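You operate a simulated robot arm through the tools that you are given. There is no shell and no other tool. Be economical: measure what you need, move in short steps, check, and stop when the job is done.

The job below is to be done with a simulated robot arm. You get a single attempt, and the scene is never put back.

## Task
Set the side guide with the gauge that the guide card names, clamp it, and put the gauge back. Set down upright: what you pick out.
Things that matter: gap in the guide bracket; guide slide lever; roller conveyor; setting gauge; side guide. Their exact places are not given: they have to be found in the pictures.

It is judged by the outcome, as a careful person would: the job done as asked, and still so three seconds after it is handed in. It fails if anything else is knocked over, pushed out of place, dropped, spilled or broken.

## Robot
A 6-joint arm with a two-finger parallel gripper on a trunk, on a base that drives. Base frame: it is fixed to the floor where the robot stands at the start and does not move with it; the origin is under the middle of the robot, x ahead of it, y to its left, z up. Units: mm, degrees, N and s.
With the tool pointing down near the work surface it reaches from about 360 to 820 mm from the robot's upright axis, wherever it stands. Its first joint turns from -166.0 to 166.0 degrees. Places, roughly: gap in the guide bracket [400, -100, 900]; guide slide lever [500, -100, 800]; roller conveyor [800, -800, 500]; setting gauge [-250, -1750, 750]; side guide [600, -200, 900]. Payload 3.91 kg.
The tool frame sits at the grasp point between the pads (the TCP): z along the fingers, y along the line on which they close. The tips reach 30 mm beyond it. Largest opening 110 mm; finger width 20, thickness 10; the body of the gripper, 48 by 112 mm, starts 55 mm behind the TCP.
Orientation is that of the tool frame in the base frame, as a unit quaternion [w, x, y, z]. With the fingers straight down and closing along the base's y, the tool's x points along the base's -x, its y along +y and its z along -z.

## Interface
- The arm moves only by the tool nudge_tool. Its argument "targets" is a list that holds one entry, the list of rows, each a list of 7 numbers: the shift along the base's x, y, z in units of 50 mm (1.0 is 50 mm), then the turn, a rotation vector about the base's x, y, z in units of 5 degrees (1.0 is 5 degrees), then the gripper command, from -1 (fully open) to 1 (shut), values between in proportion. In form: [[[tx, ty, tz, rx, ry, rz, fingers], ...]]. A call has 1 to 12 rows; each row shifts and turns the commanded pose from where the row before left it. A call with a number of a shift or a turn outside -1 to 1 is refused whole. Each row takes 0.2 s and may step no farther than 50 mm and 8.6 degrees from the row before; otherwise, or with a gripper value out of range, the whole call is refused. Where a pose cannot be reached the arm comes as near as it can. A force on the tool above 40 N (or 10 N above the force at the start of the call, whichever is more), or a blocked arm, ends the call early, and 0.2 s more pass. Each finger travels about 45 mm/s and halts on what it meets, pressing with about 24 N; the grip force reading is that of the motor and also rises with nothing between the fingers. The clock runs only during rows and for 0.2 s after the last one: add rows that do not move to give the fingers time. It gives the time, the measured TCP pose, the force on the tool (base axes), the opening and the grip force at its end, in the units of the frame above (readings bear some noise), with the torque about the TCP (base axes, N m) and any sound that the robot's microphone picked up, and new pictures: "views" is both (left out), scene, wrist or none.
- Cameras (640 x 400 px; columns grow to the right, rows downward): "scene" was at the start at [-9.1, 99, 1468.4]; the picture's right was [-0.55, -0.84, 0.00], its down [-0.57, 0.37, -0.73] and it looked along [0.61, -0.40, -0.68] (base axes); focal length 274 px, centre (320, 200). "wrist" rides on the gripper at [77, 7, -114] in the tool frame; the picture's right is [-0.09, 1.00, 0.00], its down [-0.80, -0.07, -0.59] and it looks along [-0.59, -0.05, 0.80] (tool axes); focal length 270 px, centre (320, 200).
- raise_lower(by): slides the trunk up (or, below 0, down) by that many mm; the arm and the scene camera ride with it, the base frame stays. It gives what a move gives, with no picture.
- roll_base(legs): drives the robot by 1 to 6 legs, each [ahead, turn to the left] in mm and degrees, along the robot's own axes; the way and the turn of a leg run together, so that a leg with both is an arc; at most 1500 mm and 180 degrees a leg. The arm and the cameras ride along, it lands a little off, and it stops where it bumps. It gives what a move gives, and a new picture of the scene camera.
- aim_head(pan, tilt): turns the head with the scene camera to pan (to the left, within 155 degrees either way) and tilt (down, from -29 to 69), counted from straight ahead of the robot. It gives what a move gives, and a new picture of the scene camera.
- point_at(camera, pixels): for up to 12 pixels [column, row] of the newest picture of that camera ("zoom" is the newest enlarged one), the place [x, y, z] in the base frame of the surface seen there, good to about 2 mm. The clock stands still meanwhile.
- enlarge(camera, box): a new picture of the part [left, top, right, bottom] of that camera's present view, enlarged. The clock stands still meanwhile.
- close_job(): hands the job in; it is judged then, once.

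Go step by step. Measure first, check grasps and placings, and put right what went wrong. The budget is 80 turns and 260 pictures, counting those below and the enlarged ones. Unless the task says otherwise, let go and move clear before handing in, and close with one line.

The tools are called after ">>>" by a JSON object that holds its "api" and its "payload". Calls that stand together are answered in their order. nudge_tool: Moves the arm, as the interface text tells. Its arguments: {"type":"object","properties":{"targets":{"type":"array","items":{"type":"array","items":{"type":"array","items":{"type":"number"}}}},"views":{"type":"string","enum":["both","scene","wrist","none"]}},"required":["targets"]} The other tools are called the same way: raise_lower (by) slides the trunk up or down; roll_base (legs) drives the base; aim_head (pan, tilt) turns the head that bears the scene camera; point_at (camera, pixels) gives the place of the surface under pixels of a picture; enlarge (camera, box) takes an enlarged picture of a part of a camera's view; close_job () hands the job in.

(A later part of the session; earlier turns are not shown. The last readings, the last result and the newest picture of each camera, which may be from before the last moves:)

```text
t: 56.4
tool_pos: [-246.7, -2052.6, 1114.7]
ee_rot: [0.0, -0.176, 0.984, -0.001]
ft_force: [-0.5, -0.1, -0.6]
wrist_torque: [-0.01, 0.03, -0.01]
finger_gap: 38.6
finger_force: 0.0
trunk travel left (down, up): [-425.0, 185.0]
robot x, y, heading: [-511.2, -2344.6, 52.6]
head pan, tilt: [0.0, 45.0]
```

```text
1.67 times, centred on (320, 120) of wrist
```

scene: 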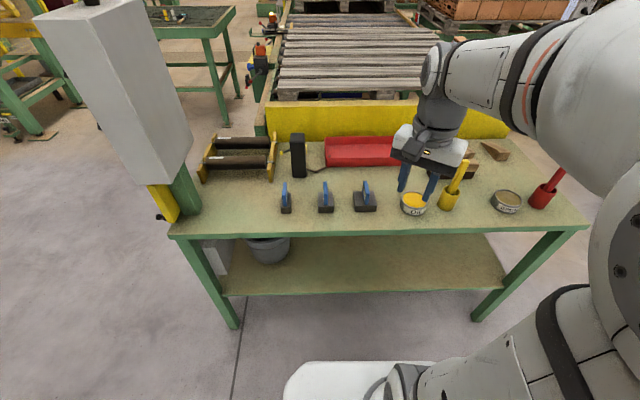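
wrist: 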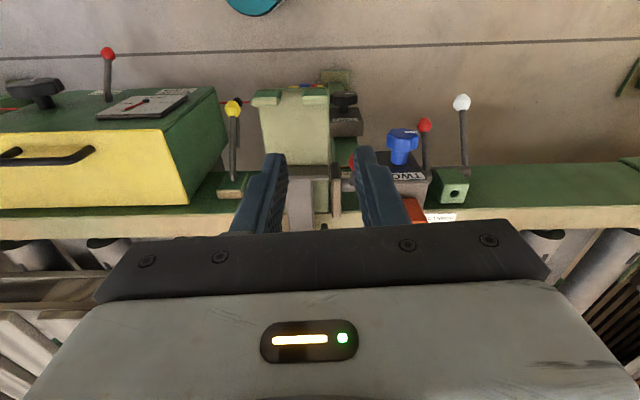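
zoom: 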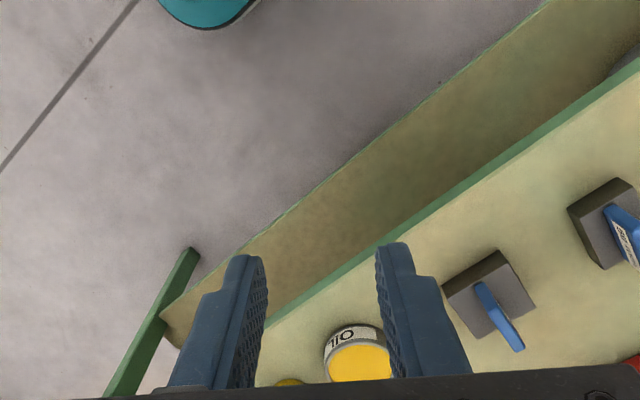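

The dark block under the blue tag is the gauge itself (about 70 mm wide), with the tag as its handle. I'll bring the gripper above the tag and turn it to the table's orientation.

>>> {"api": "nudge_tool", "payload": {"targets": [[[0.38, 0.68, 0, 0, 0, 0.93, 0.3], [0.38, 0.68, 0, 0, 0, 0.93, 0.3], [0.38, 0.68, 0, 0, 0, 0.93, 0.3], [0.38, 0.68, 0, 0, 0, 0.93, 0.3], [0.38, 0.68, 0, 0, 0, 0.93, 0.3], [0.38, 0.68, 0, 0, 0, 0.93, 0.3], [0.38, 0.68, 0, 0, 0, 0.92, 0.3], [0, 0, -0.65, 0, 0, 0, 0.3], [0, 0, -0.65, 0, 0, 0, 0.3], [0, 0, -0.65, 0, 0, 0, 0.3], [0, 0, -0.65, 0, 0, 0, 0.3], [0, 0, 0, 0, 0, 0, 0.3]]], "views": "wrist"}}

>>> {"api": "enlarge", "payload": {"camera": "wrist", "box": [200, 60, 440, 230]}}

```text
t: 59.0
tool_pos: [-113.7, -1814.0, 986.4]
ee_rot: [0.0, -0.445, 0.895, -0.001]
ft_force: [-0.2, 0.0, 0.4]
wrist_torque: [0.03, -0.01, -0.04]
finger_gap: 38.7
finger_force: 0.2
trunk travel left (down, up): [-425.0, 185.0]
robot x, y, heading: [-511.8, -2347.4, 52.5]
head pan, tilt: [0.0, 45.0]
```

wrist: 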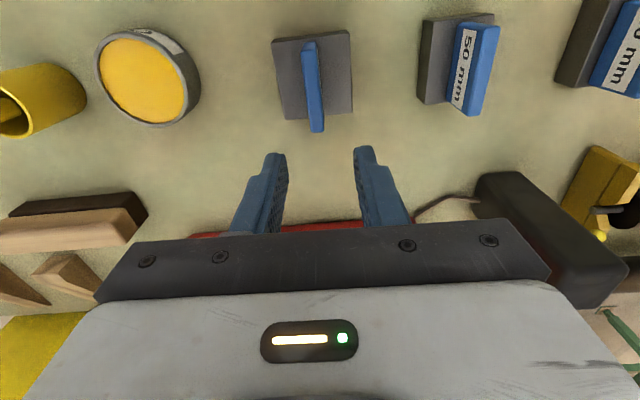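

```text
2.35 times, centred on (320, 145) of wrist
```

zoom: 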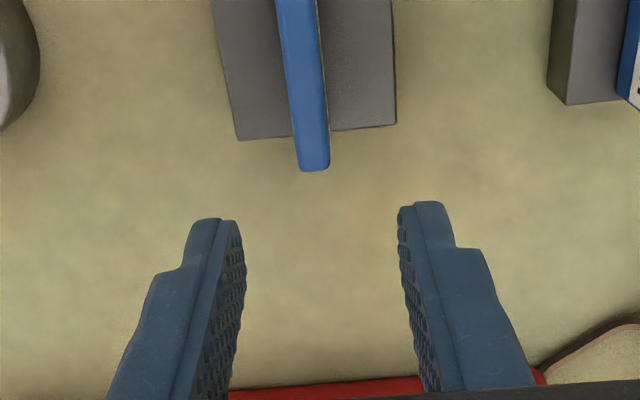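

The tag is well aligned between the fingers. I'll measure the tag and block exactly.

>>> {"api": "point_at", "payload": {"camera": "wrist", "pixels": [[308, 50], [309, 60], [314, 110], [317, 125], [285, 60], [340, 50], [287, 110], [348, 105], [280, 45], [349, 38], [275, 50], [345, 70]]}}

```text
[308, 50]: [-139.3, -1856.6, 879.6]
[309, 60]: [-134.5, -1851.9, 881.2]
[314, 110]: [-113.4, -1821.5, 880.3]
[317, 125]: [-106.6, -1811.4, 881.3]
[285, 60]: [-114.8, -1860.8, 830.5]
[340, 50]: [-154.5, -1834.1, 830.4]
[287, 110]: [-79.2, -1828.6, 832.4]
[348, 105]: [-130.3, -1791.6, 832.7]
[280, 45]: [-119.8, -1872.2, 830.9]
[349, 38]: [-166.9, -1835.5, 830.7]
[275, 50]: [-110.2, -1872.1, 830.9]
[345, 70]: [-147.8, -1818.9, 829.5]
```

The tag centre is about (-123.5,-1835), its top at 880 and the block's top at 831. I'll shift over it, descend to z 866, and grip.

>>> {"api": "nudge_tool", "payload": {"targets": [[[-0.196, -0.42, 0, 0, 0, 0.12, 0.3], [0, 0, -0.8, 0, 0, 0, 0.3], [0, 0, -0.8, 0, 0, 0, 0.3], [0, 0, -0.8, 0, 0, 0, 0.3], [0, 0, 0, 0, 0, 0, 0.3], [0, 0, 0, 0, 0, 0, 1], [0, 0, 0, 0, 0, 0, 1], [0, 0, 0, 0, 0, 0, 1]]], "views": "wrist"}}

```text
t: 60.8
tool_pos: [-125.0, -1835.1, 866.6]
ee_rot: [0.0, -0.45, 0.893, -0.002]
ft_force: [0.0, 0.0, -0.1]
wrist_torque: [0.09, 0.07, 0.05]
finger_gap: 11.4
finger_force: 24.0
trunk travel left (down, up): [-425.0, 185.0]
robot x, y, heading: [-510.9, -2344.6, 52.5]
head pan, tilt: [0.0, 45.0]
```

wrist: 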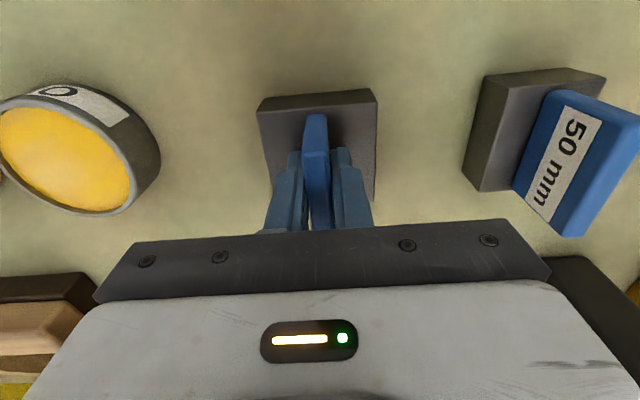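

Gripped at 11.4 mm. I'll record the block's edges for the return and lift it clear.

>>> {"api": "point_at", "payload": {"camera": "wrist", "pixels": [[262, 118], [374, 98], [290, 105], [345, 100], [370, 180]]}}

>>> {"api": "nudge_tool", "payload": {"targets": [[[0, 0, 0.3, 0, 0, 0, 1], [0, 0, 0.8, 0, 0, 0, 1], [0, 0, 0.9, 0, 0, 0, 1], [0, 0, 0.9, 0, 0, 0, 1], [0, 0, 0.9, 0, 0, 0, 1], [0, 0, 0.9, 0, 0, 0, 1], [0, 0, 0, 0, 0, 0, 1]]], "views": "both"}}

```text
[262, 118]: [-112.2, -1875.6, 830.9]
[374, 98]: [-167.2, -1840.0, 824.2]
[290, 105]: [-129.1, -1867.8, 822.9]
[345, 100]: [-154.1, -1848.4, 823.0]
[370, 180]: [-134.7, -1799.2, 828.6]
```

```text
t: 62.4
tool_pos: [-123.3, -1834.3, 1102.4]
ee_rot: [-0.001, -0.45, 0.893, -0.001]
ft_force: [-0.2, 0.2, 0.0]
wrist_torque: [0.04, 0.0, 0.01]
finger_gap: 0.0
finger_force: 23.8
trunk travel left (down, up): [-425.0, 185.0]
robot x, y, heading: [-518.8, -2346.4, 52.3]
head pan, tilt: [0.0, 45.0]
```

scene: 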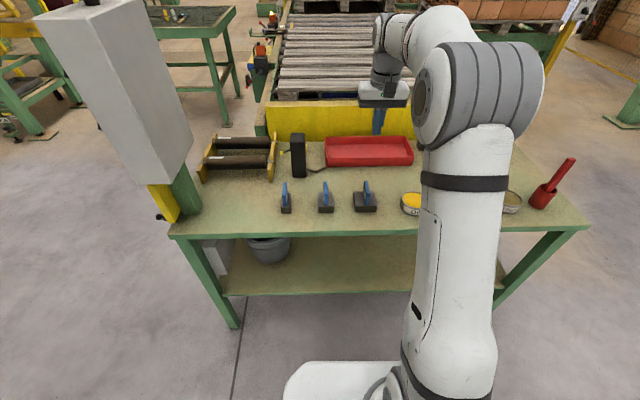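
wrist: 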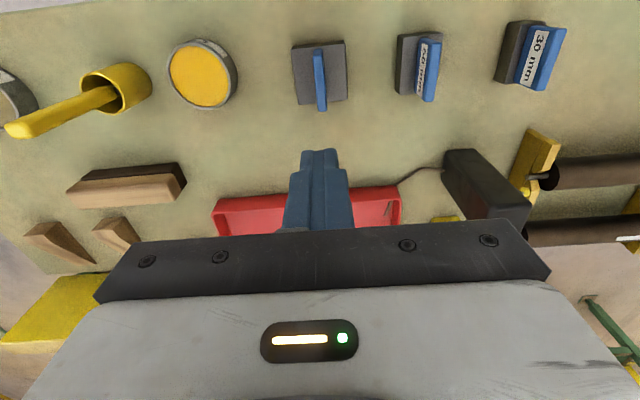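

The fingers came up empty (gap 0): the gauge slipped and is still standing in place. I'll check it hasn't moved.

>>> {"api": "point_at", "payload": {"camera": "wrist", "pixels": [[317, 55], [319, 80], [321, 105], [300, 70], [340, 70], [296, 50], [342, 45], [302, 100], [344, 95]]}}

>>> {"api": "enlarge", "payload": {"camera": "wrist", "box": [270, 20, 370, 120]}}

```text
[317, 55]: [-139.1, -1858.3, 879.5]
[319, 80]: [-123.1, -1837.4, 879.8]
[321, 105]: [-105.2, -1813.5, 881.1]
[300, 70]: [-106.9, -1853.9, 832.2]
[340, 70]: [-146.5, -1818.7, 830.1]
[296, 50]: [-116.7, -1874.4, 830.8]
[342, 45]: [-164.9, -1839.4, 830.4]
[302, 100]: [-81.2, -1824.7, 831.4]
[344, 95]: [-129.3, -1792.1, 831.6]
```

```text
4.00 times, centred on (320, 70) of wrist
```

zoom: 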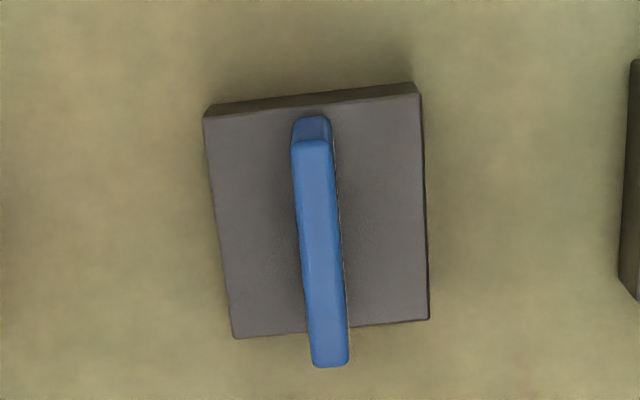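

The gauge is unmoved. I'll go back, grip a little lower with more time to squeeze, and lift very slowly.

>>> {"api": "nudge_tool", "payload": {"targets": [[[0, 0, -0.95, 0, 0, 0, 0.3], [-0.02, 0, -0.95, 0, 0, 0, 0.3], [0, -0.02, -0.95, 0, 0, 0, 0.3], [0, 0, -0.95, 0, 0, 0, 0.3], [0, 0, -0.9, 0, 0, 0, 0.3], [0, 0, -0.1, 0, 0, 0, 0.3], [0, 0, 0, 0, 0, 0, 1], [0, 0, 0, 0, 0, 0, 1], [0, 0, 0, 0, 0, 0, 1], [0, 0, 0, 0, 0, 0, 1], [0, 0, 0, 0, 0, 0, 1], [0, 0, 0, 0, 0, 0, 1]]], "views": "none"}}

>>> {"api": "nudge_tool", "payload": {"targets": [[[0, 0, 0.05, 0, 0, 0, 1], [0, 0, 0.05, 0, 0, 0, 1], [0, 0, 0.05, 0, 0, 0, 1], [0, 0, 0.05, 0, 0, 0, 1], [0, 0, 0, 0, 0, 0, 1]]], "views": "wrist"}}

```text
t: 65.0
tool_pos: [-124.7, -1836.3, 860.0]
ee_rot: [-0.001, -0.45, 0.893, -0.001]
ft_force: [-0.7, -0.1, -0.9]
wrist_torque: [0.06, 0.04, 0.06]
finger_gap: 12.1
finger_force: 24.2
trunk travel left (down, up): [-425.0, 185.0]
robot x, y, heading: [-515.8, -2348.6, 52.2]
head pan, tilt: [0.0, 45.0]
```

```text
t: 66.2
tool_pos: [-124.9, -1837.6, 869.1]
ee_rot: [0.0, -0.449, 0.894, -0.001]
ft_force: [-0.4, 0.5, -3.7]
wrist_torque: [-0.04, 0.01, 0.02]
finger_gap: 12.0
finger_force: 23.4
trunk travel left (down, up): [-425.0, 185.0]
robot x, y, heading: [-515.2, -2343.9, 52.5]
head pan, tilt: [0.0, 45.0]
```

wrist: 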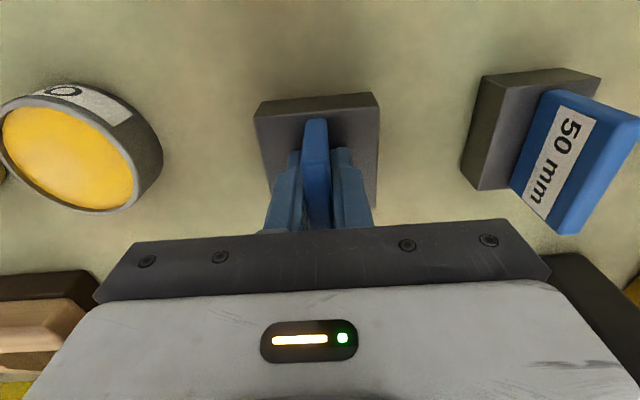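

The load reads 3.7 N and the gauge has come up with the fingers. I'll continue lifting at moderate speed.

>>> {"api": "nudge_tool", "payload": {"targets": [[[0, 0, 0.1, 0, 0, 0, 1], [0, 0, 0.2, 0, 0, 0, 1], [0, 0, 0.3, 0, 0, 0, 1], [0, 0, 0.4, 0, 0, 0, 1], [0, 0, 0.5, 0, 0, 0, 1], [0, 0, 0.5, 0, 0, 0, 1], [0, 0, 0.6, 0, 0, 0, 1], [0, 0, 0.6, 0, 0, 0, 1], [0, 0, 0.6, 0, 0, 0, 1], [0, 0, 0.5, 0, 0, 0, 1], [0, 0, 0.3, 0, 0, 0, 1], [0, 0, 0, 0, 0, 0, 1]]], "views": "wrist"}}

```text
t: 68.8
tool_pos: [-124.1, -1835.8, 1101.2]
ee_rot: [-0.001, -0.449, 0.893, 0.0]
ft_force: [0.0, -0.6, -4.0]
wrist_torque: [-0.04, -0.02, 0.0]
finger_gap: 11.6
finger_force: 23.8
trunk travel left (down, up): [-425.0, 185.0]
robot x, y, heading: [-515.0, -2344.4, 52.4]
head pan, tilt: [0.0, 45.0]
```

wrist: 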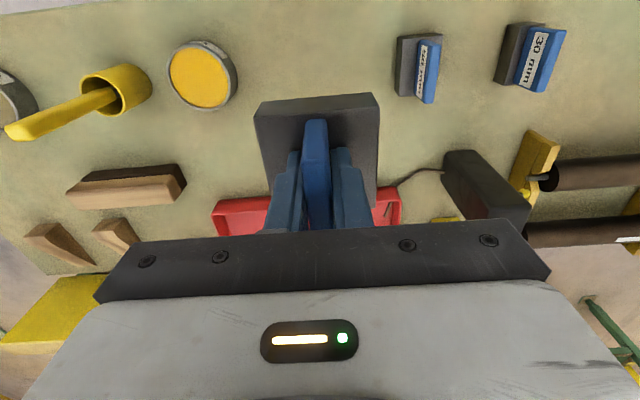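

The gauge is held securely. I'll draw the arm in for driving.

>>> {"api": "nudge_tool", "payload": {"targets": [[[-0.2, -0.26, 0, 0, 0, 0, 1], [-0.4, -0.52, 0, 0, 0, 0, 1], [-0.47, -0.61, 0, 0, 0, 0, 1], [-0.47, -0.61, 0, 0, 0, 0, 1], [-0.47, -0.61, 0, 0, 0, 0, 1], [-0.4, -0.52, 0, 0, 0, 0, 1], [-0.2, -0.26, 0, 0, 0, 0, 1], [0, 0, 0, 0, 0, 0, 1]]], "views": "none"}}

>>> {"api": "roll_base", "payload": {"legs": [[0, 79.6], [1203, 0]]}}

```text
t: 70.6
tool_pos: [-255.9, -2007.0, 1100.4]
ee_rot: [-0.001, -0.45, 0.893, -0.001]
ft_force: [-0.7, 0.6, -4.5]
wrist_torque: [0.02, 0.04, 0.0]
finger_gap: 11.9
finger_force: 23.7
trunk travel left (down, up): [-425.0, 185.0]
robot x, y, heading: [-510.4, -2347.3, 52.5]
head pan, tilt: [0.0, 45.0]
```

```text
t: 80.0
tool_pos: [-1581.3, -1140.9, 1101.9]
ee_rot: [0.0, 0.915, -0.403, 0.001]
ft_force: [0.2, 0.1, -4.2]
wrist_torque: [-0.05, -0.01, -0.02]
finger_gap: 12.0
finger_force: 24.0
trunk travel left (down, up): [-425.0, 185.0]
robot x, y, heading: [-1292.3, -1459.6, 131.4]
head pan, tilt: [0.0, 45.0]
```

scene: 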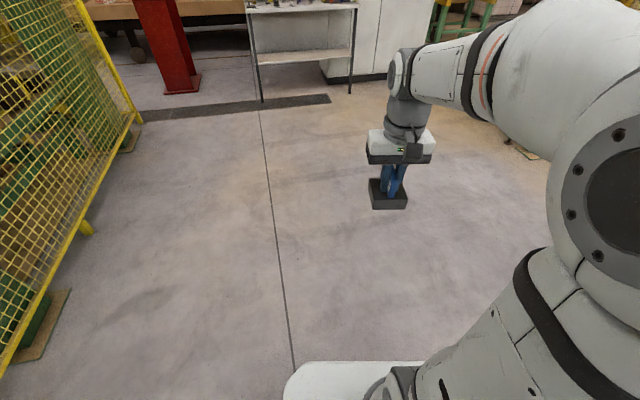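

Gauge still held (4 N). Driving back to the bracket.

>>> {"api": "roll_base", "payload": {"legs": [[0, -82.9], [975, 0], [975, 0], [0, -48.5]]}}

>>> {"api": "aim_head", "payload": {"pan": -15, "tilt": 50}}

```text
t: 95.5
tool_pos: [399.9, 31.4, 1101.0]
ee_rot: [-0.001, -0.015, 1.0, 0.0]
ft_force: [-1.0, 0.7, -3.6]
wrist_torque: [0.0, 0.02, -0.02]
finger_gap: 11.8
finger_force: 24.0
trunk travel left (down, up): [-425.0, 185.0]
robot x, y, heading: [-27.9, 31.9, 1.1]
head pan, tilt: [0.0, 45.0]
```

scene: 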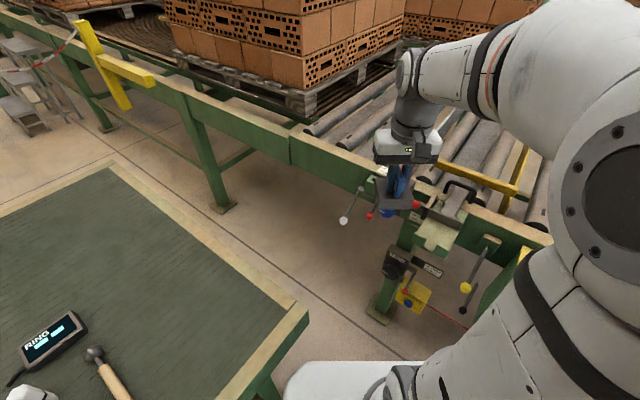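

```text
t: 96.2
tool_pos: [400.3, 31.9, 1101.0]
ee_rot: [0.0, -0.015, 1.0, -0.002]
ft_force: [1.0, 0.1, -3.7]
wrist_torque: [0.01, 0.02, -0.01]
finger_gap: 11.8
finger_force: 24.0
trunk travel left (down, up): [-425.0, 185.0]
robot x, y, heading: [-25.2, 30.1, 1.0]
head pan, tilt: [-15.0, 50.0]
```

scene: 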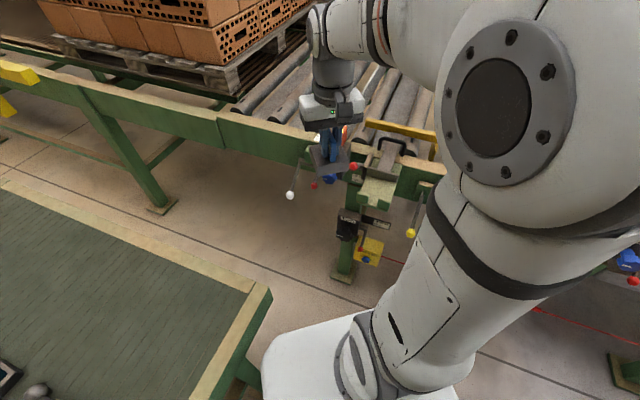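

Back at the bracket, lever up (red knob at (352,166)). I'll enlarge to measure the gap precisely.

>>> {"api": "enlarge", "payload": {"camera": "scene", "box": [335, 120, 455, 220]}}

>>> {"api": "point_at", "payload": {"camera": "scene", "pixels": [[366, 197], [386, 200], [366, 190], [386, 193], [365, 186], [387, 190], [372, 174], [390, 177], [372, 170], [390, 173], [353, 166], [390, 140]]}}

```text
4.00 times, centred on (395, 170) of scene
```

zoom: 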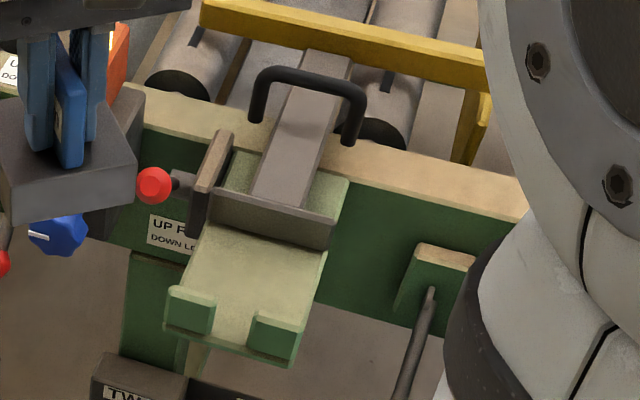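

```text
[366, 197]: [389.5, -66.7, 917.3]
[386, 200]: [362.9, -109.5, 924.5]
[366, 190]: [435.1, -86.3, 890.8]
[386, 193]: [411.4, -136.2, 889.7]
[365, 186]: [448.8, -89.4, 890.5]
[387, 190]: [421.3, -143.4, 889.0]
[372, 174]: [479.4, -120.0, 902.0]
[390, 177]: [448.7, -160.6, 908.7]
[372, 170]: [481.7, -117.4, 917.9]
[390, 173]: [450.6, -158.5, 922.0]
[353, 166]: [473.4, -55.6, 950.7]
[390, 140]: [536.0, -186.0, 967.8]
```

Refining with these points, the bracket is turned about 36°: lugs' inner faces at d≈366, flange face at d≈458, a gap of about 92 mm. I'll turn the gauge to match and bring it over the gap centre, about (424,-117).

>>> {"api": "nudge_tool", "payload": {"targets": [[[0.044, -0.271, 0, 0, 0, 0.951, 1], [0.044, -0.271, 0, 0, 0, 0.951, 1], [0.044, -0.271, 0, 0, 0, 0.951, 1], [0.044, -0.271, 0, 0, 0, 0.951, 1], [0.044, -0.271, 0, 0, 0, 0.951, 1], [0.044, -0.271, 0, 0, 0, 0.951, 1], [0.044, -0.271, 0, 0, 0, 0.951, 1], [0.044, -0.271, 0, 0, 0, 0.951, 1], [0.044, -0.271, 0, 0, 0, 0.951, 1], [0.044, -0.271, 0, 0, 0, 0.951, 1], [0.044, -0.271, 0, 0, 0, 0.951, 1], [0, 0, 0, 0, 0, 0, 1]]], "views": "none"}}

>>> {"api": "nudge_tool", "payload": {"targets": [[[0, 0, -0.5, 0, 0, 0, 1], [0, 0, -0.7, 0, 0, 0, 1], [0, 0, -0.6, 0, 0, 0, 1], [0, 0, 0, 0, 0, 0, 1]]], "views": "both"}}

>>> {"api": "enlarge", "payload": {"camera": "scene", "box": [335, 120, 455, 220]}}

```text
t: 98.8
tool_pos: [424.8, -119.0, 1101.0]
ee_rot: [-0.001, -0.454, 0.891, -0.001]
ft_force: [-0.2, 0.0, -3.7]
wrist_torque: [0.01, 0.06, 0.02]
finger_gap: 11.7
finger_force: 23.9
trunk travel left (down, up): [-425.0, 185.0]
robot x, y, heading: [-26.8, 27.8, 0.9]
head pan, tilt: [-15.0, 50.0]
```

```text
t: 99.8
tool_pos: [424.3, -117.0, 1009.8]
ee_rot: [0.0, -0.454, 0.891, -0.001]
ft_force: [0.1, -0.5, -2.9]
wrist_torque: [-0.04, 0.04, 0.0]
finger_gap: 11.8
finger_force: 24.2
trunk travel left (down, up): [-425.0, 185.0]
robot x, y, heading: [-23.3, 29.3, 1.2]
head pan, tilt: [-15.0, 50.0]
```

scene: 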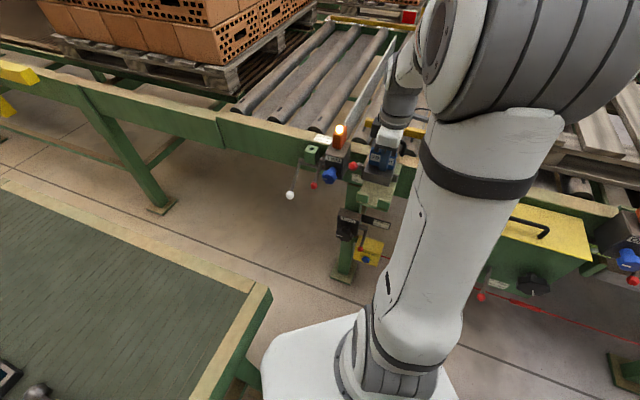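
wrist: 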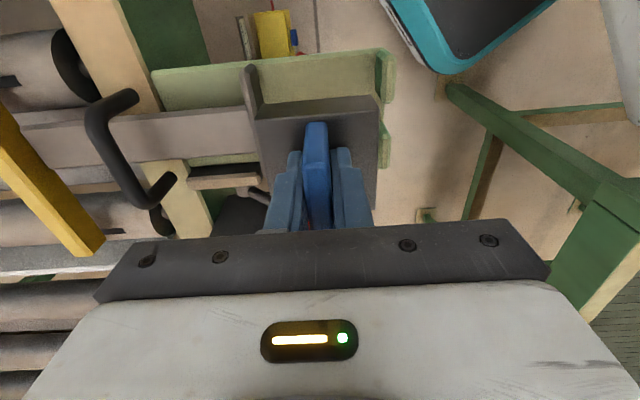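

```text
4.00 times, centred on (395, 170) of scene
```

zoom: 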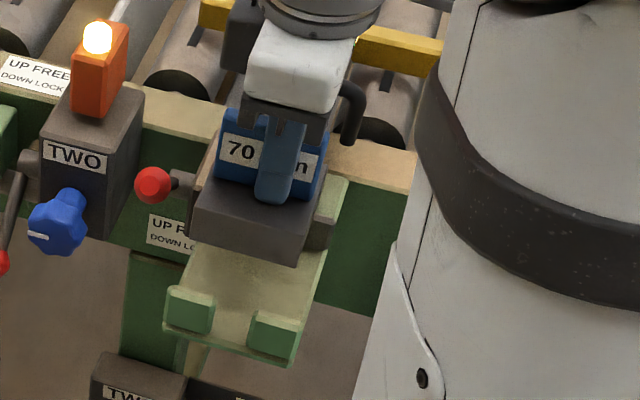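

The gauge hovers over the gap and looks square with it. I'll check the clearance to the flange and lugs from the wrist picture.

>>> {"api": "enlarge", "payload": {"camera": "wrist", "box": [230, 40, 410, 220]}}

>>> {"api": "point_at", "payload": {"camera": "wrist", "pixels": [[252, 75], [256, 95], [249, 70], [257, 72], [380, 62], [378, 80], [385, 65], [380, 130], [255, 118], [378, 98], [270, 110], [360, 98]]}}

```text
2.22 times, centred on (320, 130) of wrist
```

zoom: 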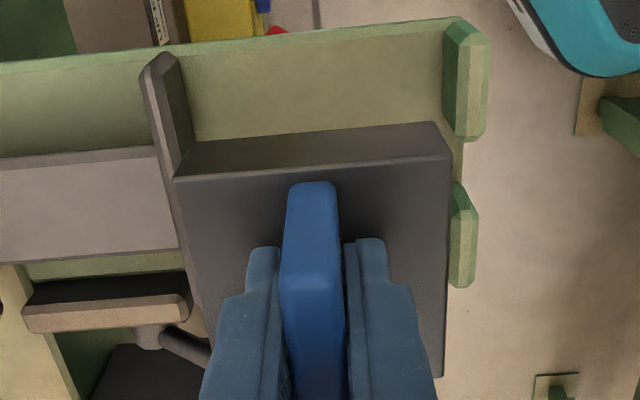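

```text
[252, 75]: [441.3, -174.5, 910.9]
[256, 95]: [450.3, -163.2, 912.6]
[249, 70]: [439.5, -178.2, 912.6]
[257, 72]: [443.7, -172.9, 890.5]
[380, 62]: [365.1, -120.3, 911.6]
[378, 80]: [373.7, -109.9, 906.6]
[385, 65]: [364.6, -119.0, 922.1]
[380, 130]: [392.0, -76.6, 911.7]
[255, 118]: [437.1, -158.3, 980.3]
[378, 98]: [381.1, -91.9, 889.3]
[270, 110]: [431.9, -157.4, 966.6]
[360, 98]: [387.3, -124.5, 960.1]
```

Flange face d≈459, lug inner faces d≈366, and the gauge spans 377–447, so there's about 11 mm clearance each side. I'll lower it onto the plate.

>>> {"api": "nudge_tool", "payload": {"targets": [[[0, 0, -0.4, 0, 0, 0, 1], [0, 0, -0.4, 0, 0, 0, 1], [0, 0, -0.3, 0, 0, 0, 1], [0, 0, -0.1, 0, 0, 0, 1], [0, 0, 0, 0, 0, 0, 1]]], "views": "wrist"}}

```text
t: 101.0
tool_pos: [424.6, -117.2, 950.7]
ee_rot: [0.0, -0.455, 0.891, -0.001]
ft_force: [0.0, 0.2, -4.2]
wrist_torque: [-0.02, 0.04, 0.01]
finger_gap: 11.8
finger_force: 23.6
trunk travel left (down, up): [-425.0, 185.0]
robot x, y, heading: [-26.2, 28.5, 1.3]
head pan, tilt: [-15.0, 50.0]
```

wrist: 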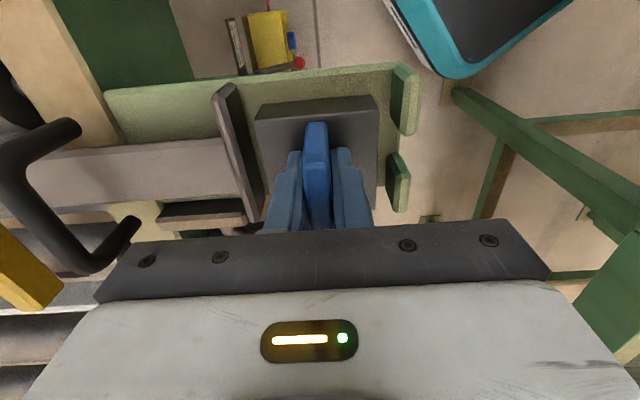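

It's between the lugs and flange, about 4 mm above the plate. I'll shift it 8 mm toward the lugs, then lower to touch.

>>> {"api": "nudge_tool", "payload": {"targets": [[[-0.13, 0.094, 0, 0, 0, 0, 1], [0, 0, -0.05, 0, 0, 0, 1], [0, 0, -0.04, 0, 0, 0, 1], [0, 0, -0.02, 0, 0, 0, 1], [0, 0, 0, 0, 0, 0, 1]]], "views": "wrist"}}

```text
t: 102.2
tool_pos: [418.5, -112.5, 949.5]
ee_rot: [0.001, -0.453, 0.891, -0.003]
ft_force: [5.1, 0.7, 34.3]
wrist_torque: [0.65, 0.88, -0.05]
finger_gap: 12.0
finger_force: 24.0
trunk travel left (down, up): [-425.0, 185.0]
robot x, y, heading: [-29.3, 26.7, 1.0]
head pan, tilt: [-15.0, 50.0]
```

wrist: 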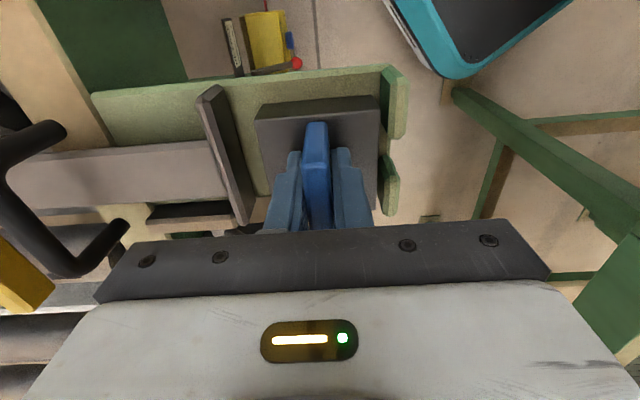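

Contact: 34 N upward, so the gauge rests on the plate. I'll ease off, release and lift away.

>>> {"api": "nudge_tool", "payload": {"targets": [[[0, 0, 0.03, 0, 0, 0, 1], [0, 0, 0, 0, 0, 0, 0.4], [0, 0, 0, 0, 0, 0, 0.4], [0, 0, 0, 0, 0, 0, 0.4], [0, 0, 0.5, 0, 0, 0, 0.4], [0, 0, 0.8, 0, 0, 0, 0.4], [0, 0, 0.8, 0, 0, 0, 0.4], [0, 0, 0, 0, 0, 0, 0.4]]], "views": "both"}}

>>> {"api": "enlarge", "payload": {"camera": "wrist", "box": [60, 20, 460, 240]}}

```text
t: 104.0
tool_pos: [417.0, -111.9, 1051.7]
ee_rot: [0.0, -0.454, 0.891, -0.002]
ft_force: [-0.6, -0.4, 0.4]
wrist_torque: [0.0, 0.0, -0.02]
finger_gap: 33.2
finger_force: 0.2
trunk travel left (down, up): [-425.0, 185.0]
robot x, y, heading: [-27.0, 30.5, 1.4]
head pan, tilt: [-15.0, 50.0]
```

scene: 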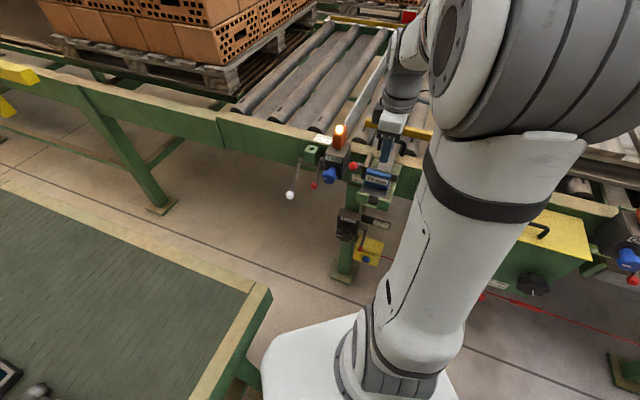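
wrist: 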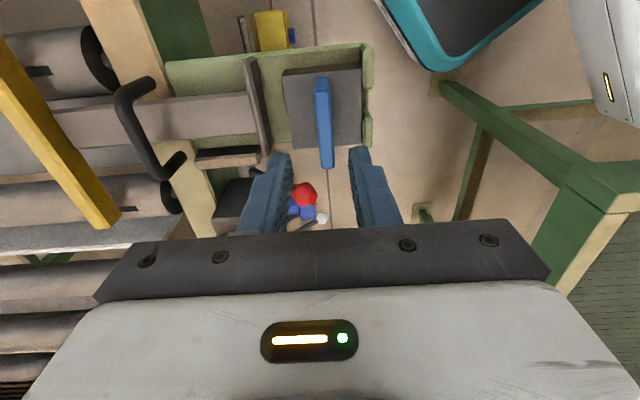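

```text
1.60 times, centred on (260, 130) of wrist
```

zoom: 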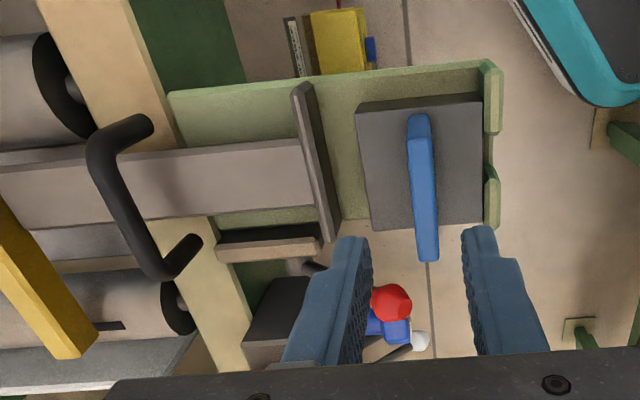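

The gauge stands flat in the gap near the lugs. Next I'll measure the slide handle to pull the slide toward the gauge.

>>> {"api": "point_at", "payload": {"camera": "zoom", "pixels": [[145, 128], [100, 150], [115, 200], [150, 260], [190, 245], [130, 230], [310, 150], [372, 180], [480, 180], [325, 235], [366, 220], [424, 180]]}}

```text
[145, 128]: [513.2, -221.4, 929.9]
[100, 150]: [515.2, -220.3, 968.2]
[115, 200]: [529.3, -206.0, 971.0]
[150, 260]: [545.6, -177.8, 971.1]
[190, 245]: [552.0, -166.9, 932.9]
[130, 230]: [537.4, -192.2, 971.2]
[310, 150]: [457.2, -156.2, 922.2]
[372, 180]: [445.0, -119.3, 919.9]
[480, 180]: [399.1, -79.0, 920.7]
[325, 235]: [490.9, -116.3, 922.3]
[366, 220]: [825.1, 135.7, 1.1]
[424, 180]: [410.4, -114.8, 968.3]
```

The handle bar is at about (536,-195), top z 971. I'll straddle it and close.

>>> {"api": "nudge_tool", "payload": {"targets": [[[0.79, -0.555, 0, 0, 0, 0, 0.15], [0.79, -0.555, 0, 0, 0, 0, 0.15], [0.79, -0.555, 0, 0, 0, 0, 0.15], [0, 0, -0.6, 0, 0, 0, 0.15], [0, 0, -0.6, 0, 0, 0, 0.15], [0, 0, -0.55, 0, 0, 0, 0.15], [0, 0, 0, 0, 0, 0, 0.15], [0, 0, 0, 0, 0, 0, 1], [0, 0, 0, 0, 0, 0, 1], [0, 0, 0, 0, 0, 0, 1], [0, 0, 0, 0, 0, 0, 1]]], "views": "wrist"}}

```text
t: 106.4
tool_pos: [537.0, -196.0, 964.7]
ee_rot: [-0.001, -0.455, 0.891, -0.001]
ft_force: [-0.2, -1.0, -1.2]
wrist_torque: [0.05, -0.05, 0.16]
finger_gap: 11.8
finger_force: 45.2
trunk travel left (down, up): [-425.0, 185.0]
robot x, y, heading: [-24.9, 28.9, 1.1]
head pan, tilt: [-15.0, 50.0]
```

wrist: 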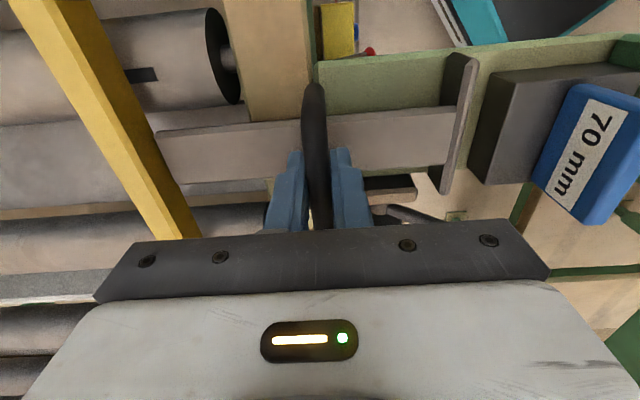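

Bar gripped. Pulling 15 mm toward the gauge first.

>>> {"api": "nudge_tool", "payload": {"targets": [[[-0.081, 0.059, 0, 0, 0, 0, 1], [-0.081, 0.059, 0, 0, 0, 0, 1], [-0.081, 0.059, 0, 0, 0, 0, 1], [0, 0, 0, 0, 0, 0, 1]]], "views": "wrist"}}

>>> {"api": "enlarge", "payload": {"camera": "wrist", "box": [400, 20, 640, 240]}}

```text
t: 107.4
tool_pos: [525.0, -187.1, 964.0]
ee_rot: [-0.001, -0.454, 0.891, -0.001]
ft_force: [0.6, -0.7, 2.0]
wrist_torque: [0.06, -0.01, 0.15]
finger_gap: 11.6
finger_force: 44.4
trunk travel left (down, up): [-425.0, 185.0]
robot x, y, heading: [-27.7, 30.5, 1.2]
head pan, tilt: [-15.0, 50.0]
```

wrist: 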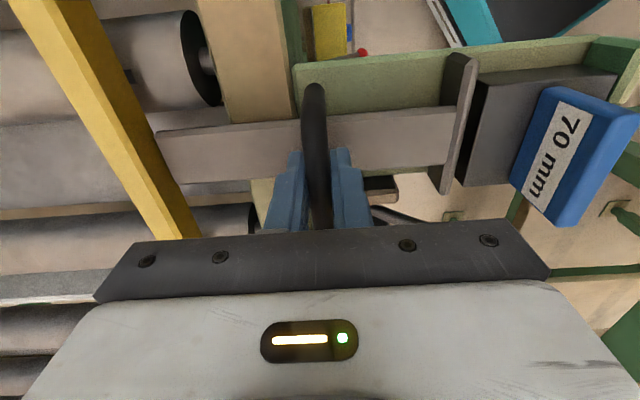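

```text
1.82 times, centred on (520, 130) of wrist
```

zoom: 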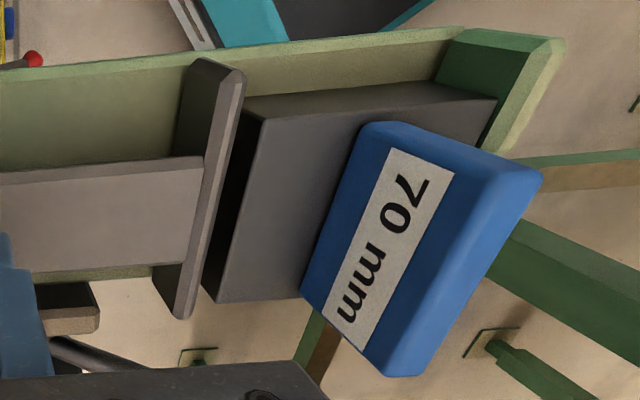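

The slide moves freely with almost no force and is close to the gauge. I'll continue in 2 mm steps until contact shows in the force.

>>> {"api": "nudge_tool", "payload": {"targets": [[[-0.033, 0.0235, 0, 0, 0, 0, 1], [-0.033, 0.0235, 0, 0, 0, 0, 1], [0, 0, 0, 0, 0, 0, 1]]], "views": "none"}}

>>> {"api": "nudge_tool", "payload": {"targets": [[[-0.0325, 0.0235, 0, 0, 0, 0, 1], [0, 0, 0, 0, 0, 0, 1]]], "views": "wrist"}}

```text
t: 108.2
tool_pos: [521.1, -186.1, 964.6]
ee_rot: [-0.001, -0.454, 0.891, -0.001]
ft_force: [2.0, -1.7, 1.6]
wrist_torque: [0.1, -0.12, 0.1]
finger_gap: 11.6
finger_force: 45.9
trunk travel left (down, up): [-425.0, 185.0]
robot x, y, heading: [-24.3, 34.9, 0.7]
head pan, tilt: [-15.0, 50.0]
```

```text
t: 108.8
tool_pos: [520.3, -183.7, 964.0]
ee_rot: [0.0, -0.454, 0.891, -0.002]
ft_force: [2.8, -0.6, -1.3]
wrist_torque: [0.18, -0.12, 0.15]
finger_gap: 11.8
finger_force: 44.9
trunk travel left (down, up): [-425.0, 185.0]
robot x, y, heading: [-23.9, 26.6, 1.2]
head pan, tilt: [-15.0, 50.0]
```

wrist: 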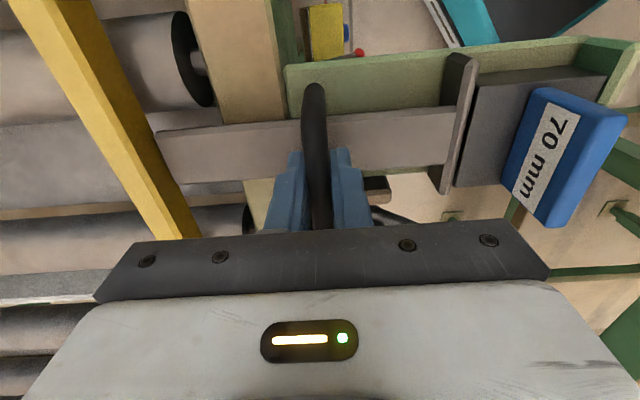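

Force is beginning to rise (2.8 N), so the gauge is touching. Continuing in small steps to bring it up firm against the lugs.

>>> {"api": "nudge_tool", "payload": {"targets": [[[-0.0325, 0.0235, 0, 0, 0, 0, 1], [0, 0, 0, 0, 0, 0, 1]]], "views": "none"}}

>>> {"api": "nudge_tool", "payload": {"targets": [[[-0.0325, 0.0235, 0, 0, 0, 0, 1], [0, 0, 0, 0, 0, 0, 1]]], "views": "wrist"}}

>>> {"api": "enlarge", "payload": {"camera": "wrist", "box": [400, 20, 640, 240]}}

```text
t: 109.4
tool_pos: [517.8, -182.2, 964.5]
ee_rot: [0.0, -0.454, 0.891, -0.001]
ft_force: [1.9, -0.8, -2.3]
wrist_torque: [0.18, -0.12, 0.16]
finger_gap: 11.6
finger_force: 45.2
trunk travel left (down, up): [-425.0, 185.0]
robot x, y, heading: [-22.3, 29.4, 1.2]
head pan, tilt: [-15.0, 50.0]
```

```text
t: 110.0
tool_pos: [518.7, -182.9, 964.6]
ee_rot: [0.0, -0.454, 0.891, -0.001]
ft_force: [7.1, -4.1, -3.0]
wrist_torque: [-0.16, 0.03, 0.12]
finger_gap: 11.8
finger_force: 44.8
trunk travel left (down, up): [-425.0, 185.0]
robot x, y, heading: [-22.8, 31.0, 1.3]
head pan, tilt: [-15.0, 50.0]
```

wrist: 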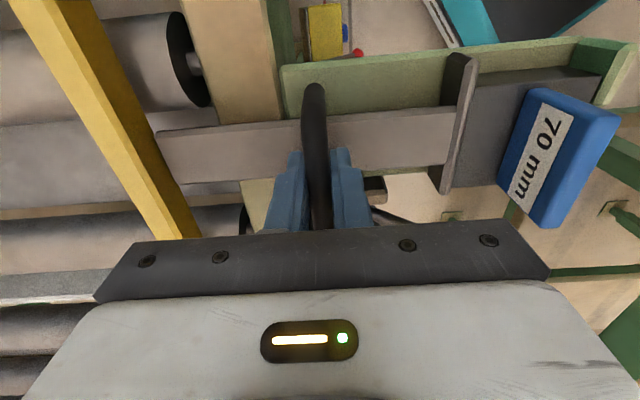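

```text
1.82 times, centred on (520, 130) of wrist
```

zoom: 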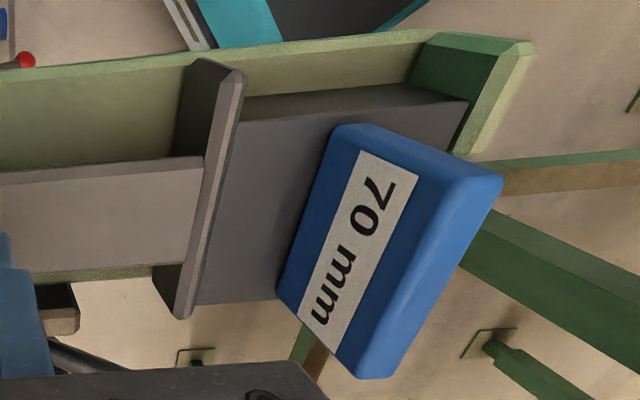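

The slide has moved about 22.5 mm and the force is at 8 N, consistent with the gauge bearing on the lugs. One more small press to confirm.

>>> {"api": "nudge_tool", "payload": {"targets": [[[-0.03, 0.022, 0, 0, 0, 0, 1], [0, 0, 0, 0, 0, 0, 1]]], "views": "none"}}

>>> {"api": "enlarge", "payload": {"camera": "scene", "box": [335, 130, 435, 210]}}

>>> {"api": "point_at", "payload": {"camera": "wrist", "pixels": [[472, 80], [462, 140], [604, 60], [595, 78], [480, 100], [480, 150]]}}

```text
t: 110.6
tool_pos: [516.4, -182.3, 965.1]
ee_rot: [0.001, -0.454, 0.891, -0.001]
ft_force: [19.9, -12.8, 2.1]
wrist_torque: [-0.47, 0.32, 0.14]
finger_gap: 11.8
finger_force: 45.3
trunk travel left (down, up): [-425.0, 185.0]
robot x, y, heading: [-26.1, 29.1, 1.0]
head pan, tilt: [-15.0, 50.0]
```

```text
5.00 times, centred on (385, 170) of scene
```

zoom: 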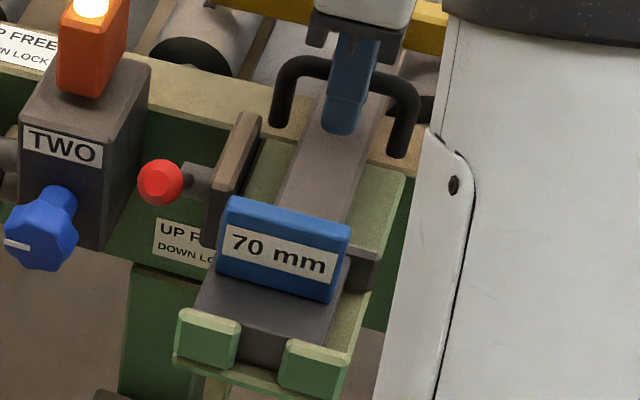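

```text
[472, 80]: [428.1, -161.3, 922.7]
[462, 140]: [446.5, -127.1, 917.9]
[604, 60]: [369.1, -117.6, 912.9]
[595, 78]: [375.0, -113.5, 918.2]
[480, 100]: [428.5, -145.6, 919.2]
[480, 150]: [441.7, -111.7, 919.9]
```

It's snug at 24 N, and the picture shows the gauge bearing on both lugs. I'll release the handle, rise, and turn the wrist so the camera and body keep clear of the gauge when pressing the lever.

>>> {"api": "nudge_tool", "payload": {"targets": [[[0, 0, 0, 0, 0, 0, 0.2], [0, 0, 0, 0, 0, 0, 0.2], [0, 0, 0, 0, 0, 0, 0.2], [0, 0, 0.6, 0, 0, 0, 0.2], [0, 0, 0.9, 0, 0, 0, 0.2], [0, 0, 0.6, 0, 0, 0, 0.2], [0, 0, 0, 0, 0, 0, 0.2]]], "views": "wrist"}}

>>> {"api": "point_at", "payload": {"camera": "wrist", "pixels": [[320, 100]]}}

>>> {"api": "nudge_tool", "payload": {"targets": [[[0, 0, 0, 0, 0, -1, 1], [0, 0, 0, 0, 0, -1, 1], [0, 0, 0, 0, 0, -1, 1], [0, 0, 0, 0, 0, -1, 1], [0, 0, 0, 0, 0, -1, 1], [0, 0, 0, 0, 0, -1, 1], [0, 0, 0, 0, 0, -1, 1], [0, 0, 0, 0, 0, -1, 1], [0, 0, 0, 0, 0, -1, 1], [0, 0, 0, 0, 0, -1, 1], [0, 0, 0, 0, 0, -1, 1], [0, 0, 0, 0, 0, -1, 1]]], "views": "none"}}

>>> {"api": "nudge_tool", "payload": {"targets": [[[0, 0, 0, 0, 0, -1, 1], [0, 0, 0, 0, 0, -1, 1], [0, 0, 0, 0, 0, -1, 1], [0, 0, 0, 0, 0, -1, 1], [0, 0, 0, 0, 0, -1, 1], [0, 0, 0, 0, 0, -1, 1], [0, 0, 0, 0, 0, -1, 1], [0, 0, 0, 0, 0, -1, 1], [0, 0, 0, 0, 0, -1, 1], [0, 0, 0, 0, 0, -1, 1], [0, 0, 0, 0, 0, -1, 1], [0, 0, 0, 0, 0, -1, 1]]], "views": "wrist"}}

```text
t: 112.2
tool_pos: [515.0, -180.1, 1070.4]
ee_rot: [0.0, -0.454, 0.891, -0.001]
ft_force: [0.4, -0.1, 0.8]
wrist_torque: [-0.01, -0.02, 0.03]
finger_gap: 44.0
finger_force: 0.0
trunk travel left (down, up): [-425.0, 185.0]
robot x, y, heading: [-28.3, 30.5, 0.9]
head pan, tilt: [-15.0, 50.0]
```

wrist: 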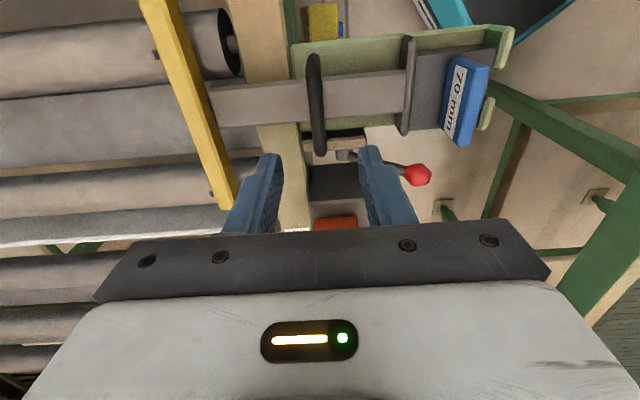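

```text
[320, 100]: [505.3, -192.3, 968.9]
```

```text
t: 114.8
tool_pos: [515.5, -179.6, 1070.9]
ee_rot: [-0.001, 0.053, 0.999, -0.002]
ft_force: [0.1, 0.8, 0.0]
wrist_torque: [-0.01, 0.0, 0.02]
finger_gap: 0.1
finger_force: 23.7
trunk travel left (down, up): [-425.0, 185.0]
robot x, y, heading: [-25.4, 30.0, 1.0]
head pan, tilt: [-15.0, 50.0]
```

```text
t: 117.4
tool_pos: [515.3, -180.1, 1070.1]
ee_rot: [0.0, 0.545, 0.838, -0.001]
ft_force: [0.5, -0.7, -0.2]
wrist_torque: [-0.02, 0.01, 0.0]
finger_gap: 0.1
finger_force: 25.0
trunk travel left (down, up): [-425.0, 185.0]
robot x, y, heading: [-26.4, 30.1, 1.2]
head pan, tilt: [-15.0, 50.0]
```

wrist: 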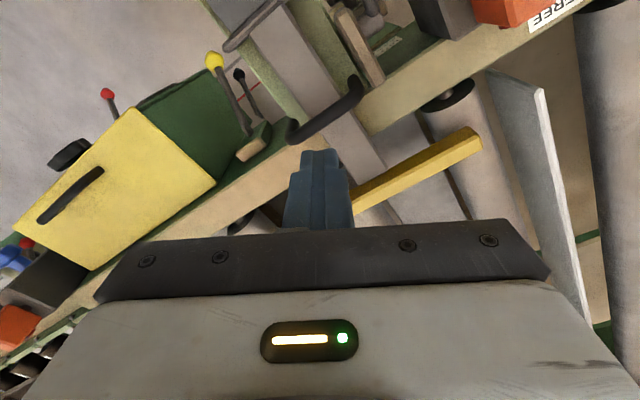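

Yaw is now -66°. I'll finish the turn while moving above the knob.

>>> {"api": "nudge_tool", "payload": {"targets": [[[-0.062, 0.22, 0, 0, 0, -1, 1], [-0.062, 0.22, 0, 0, 0, -1, 1], [-0.062, 0.22, 0, 0, 0, -1, 1], [-0.062, 0.22, 0, 0, 0, -1, 1], [-0.062, 0.22, 0, 0, 0, -1, 1], [-0.062, 0.22, 0, 0, 0, -1, 1], [-0.062, 0.22, 0, 0, 0, -1, 1], [-0.062, 0.22, 0, 0, 0, -1, 1], [-0.062, 0.22, 0, 0, 0, -1, 1], [-0.062, 0.22, 0, 0, 0, -1, 1], [-0.062, 0.22, 0, 0, 0, -1, 1], [0, 0, 0, 0, 0, -1, 1]]], "views": "both"}}

>>> {"api": "enlarge", "payload": {"camera": "wrist", "box": [200, 20, 440, 230]}}

```text
t: 120.0
tool_pos: [481.6, -58.2, 1069.9]
ee_rot: [-0.001, 0.891, 0.454, 0.001]
ft_force: [-0.7, 0.4, -0.4]
wrist_torque: [0.02, -0.01, -0.02]
finger_gap: 0.2
finger_force: 23.9
trunk travel left (down, up): [-425.0, 185.0]
robot x, y, heading: [-23.1, 29.2, 1.0]
head pan, tilt: [-15.0, 50.0]
```

scene: 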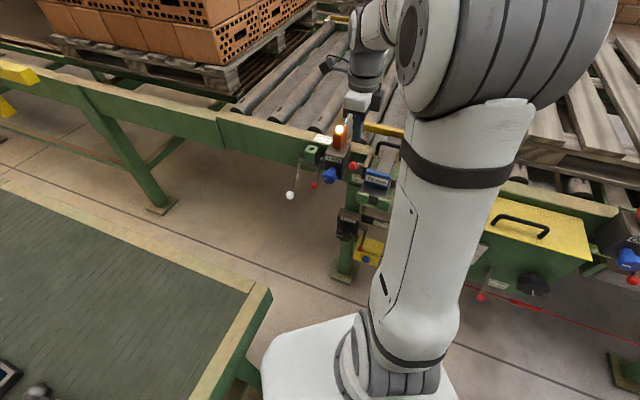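
wrist: 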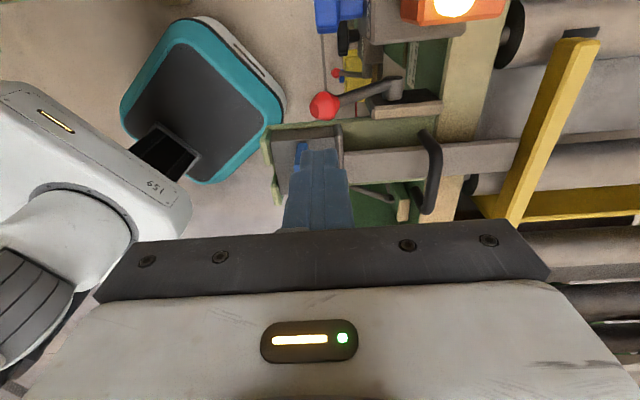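

```text
1.90 times, centred on (320, 125) of wrist
```

zoom: 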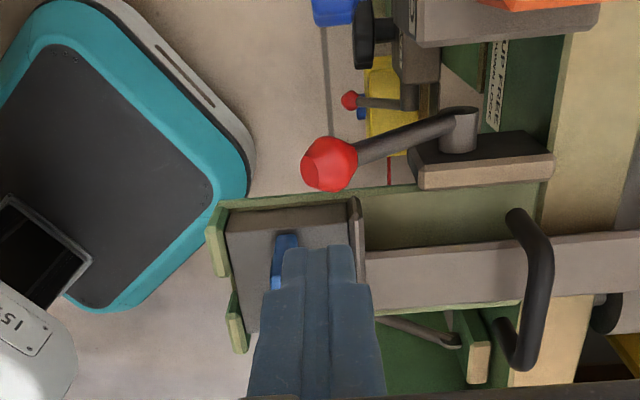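

>>> {"api": "point_at", "payload": {"camera": "zoom", "pixels": [[330, 155], [320, 165], [340, 165], [330, 180], [400, 138], [460, 118], [283, 250], [350, 215], [360, 220], [215, 240], [240, 330], [500, 60]]}}

```text
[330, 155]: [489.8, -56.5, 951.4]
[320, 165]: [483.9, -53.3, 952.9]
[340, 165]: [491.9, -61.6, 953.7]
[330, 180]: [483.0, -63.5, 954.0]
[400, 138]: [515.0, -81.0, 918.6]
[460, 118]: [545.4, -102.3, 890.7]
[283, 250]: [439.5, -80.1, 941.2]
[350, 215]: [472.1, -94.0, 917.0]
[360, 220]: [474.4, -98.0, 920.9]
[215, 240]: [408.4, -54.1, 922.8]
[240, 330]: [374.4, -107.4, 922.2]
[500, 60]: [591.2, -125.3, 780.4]
```

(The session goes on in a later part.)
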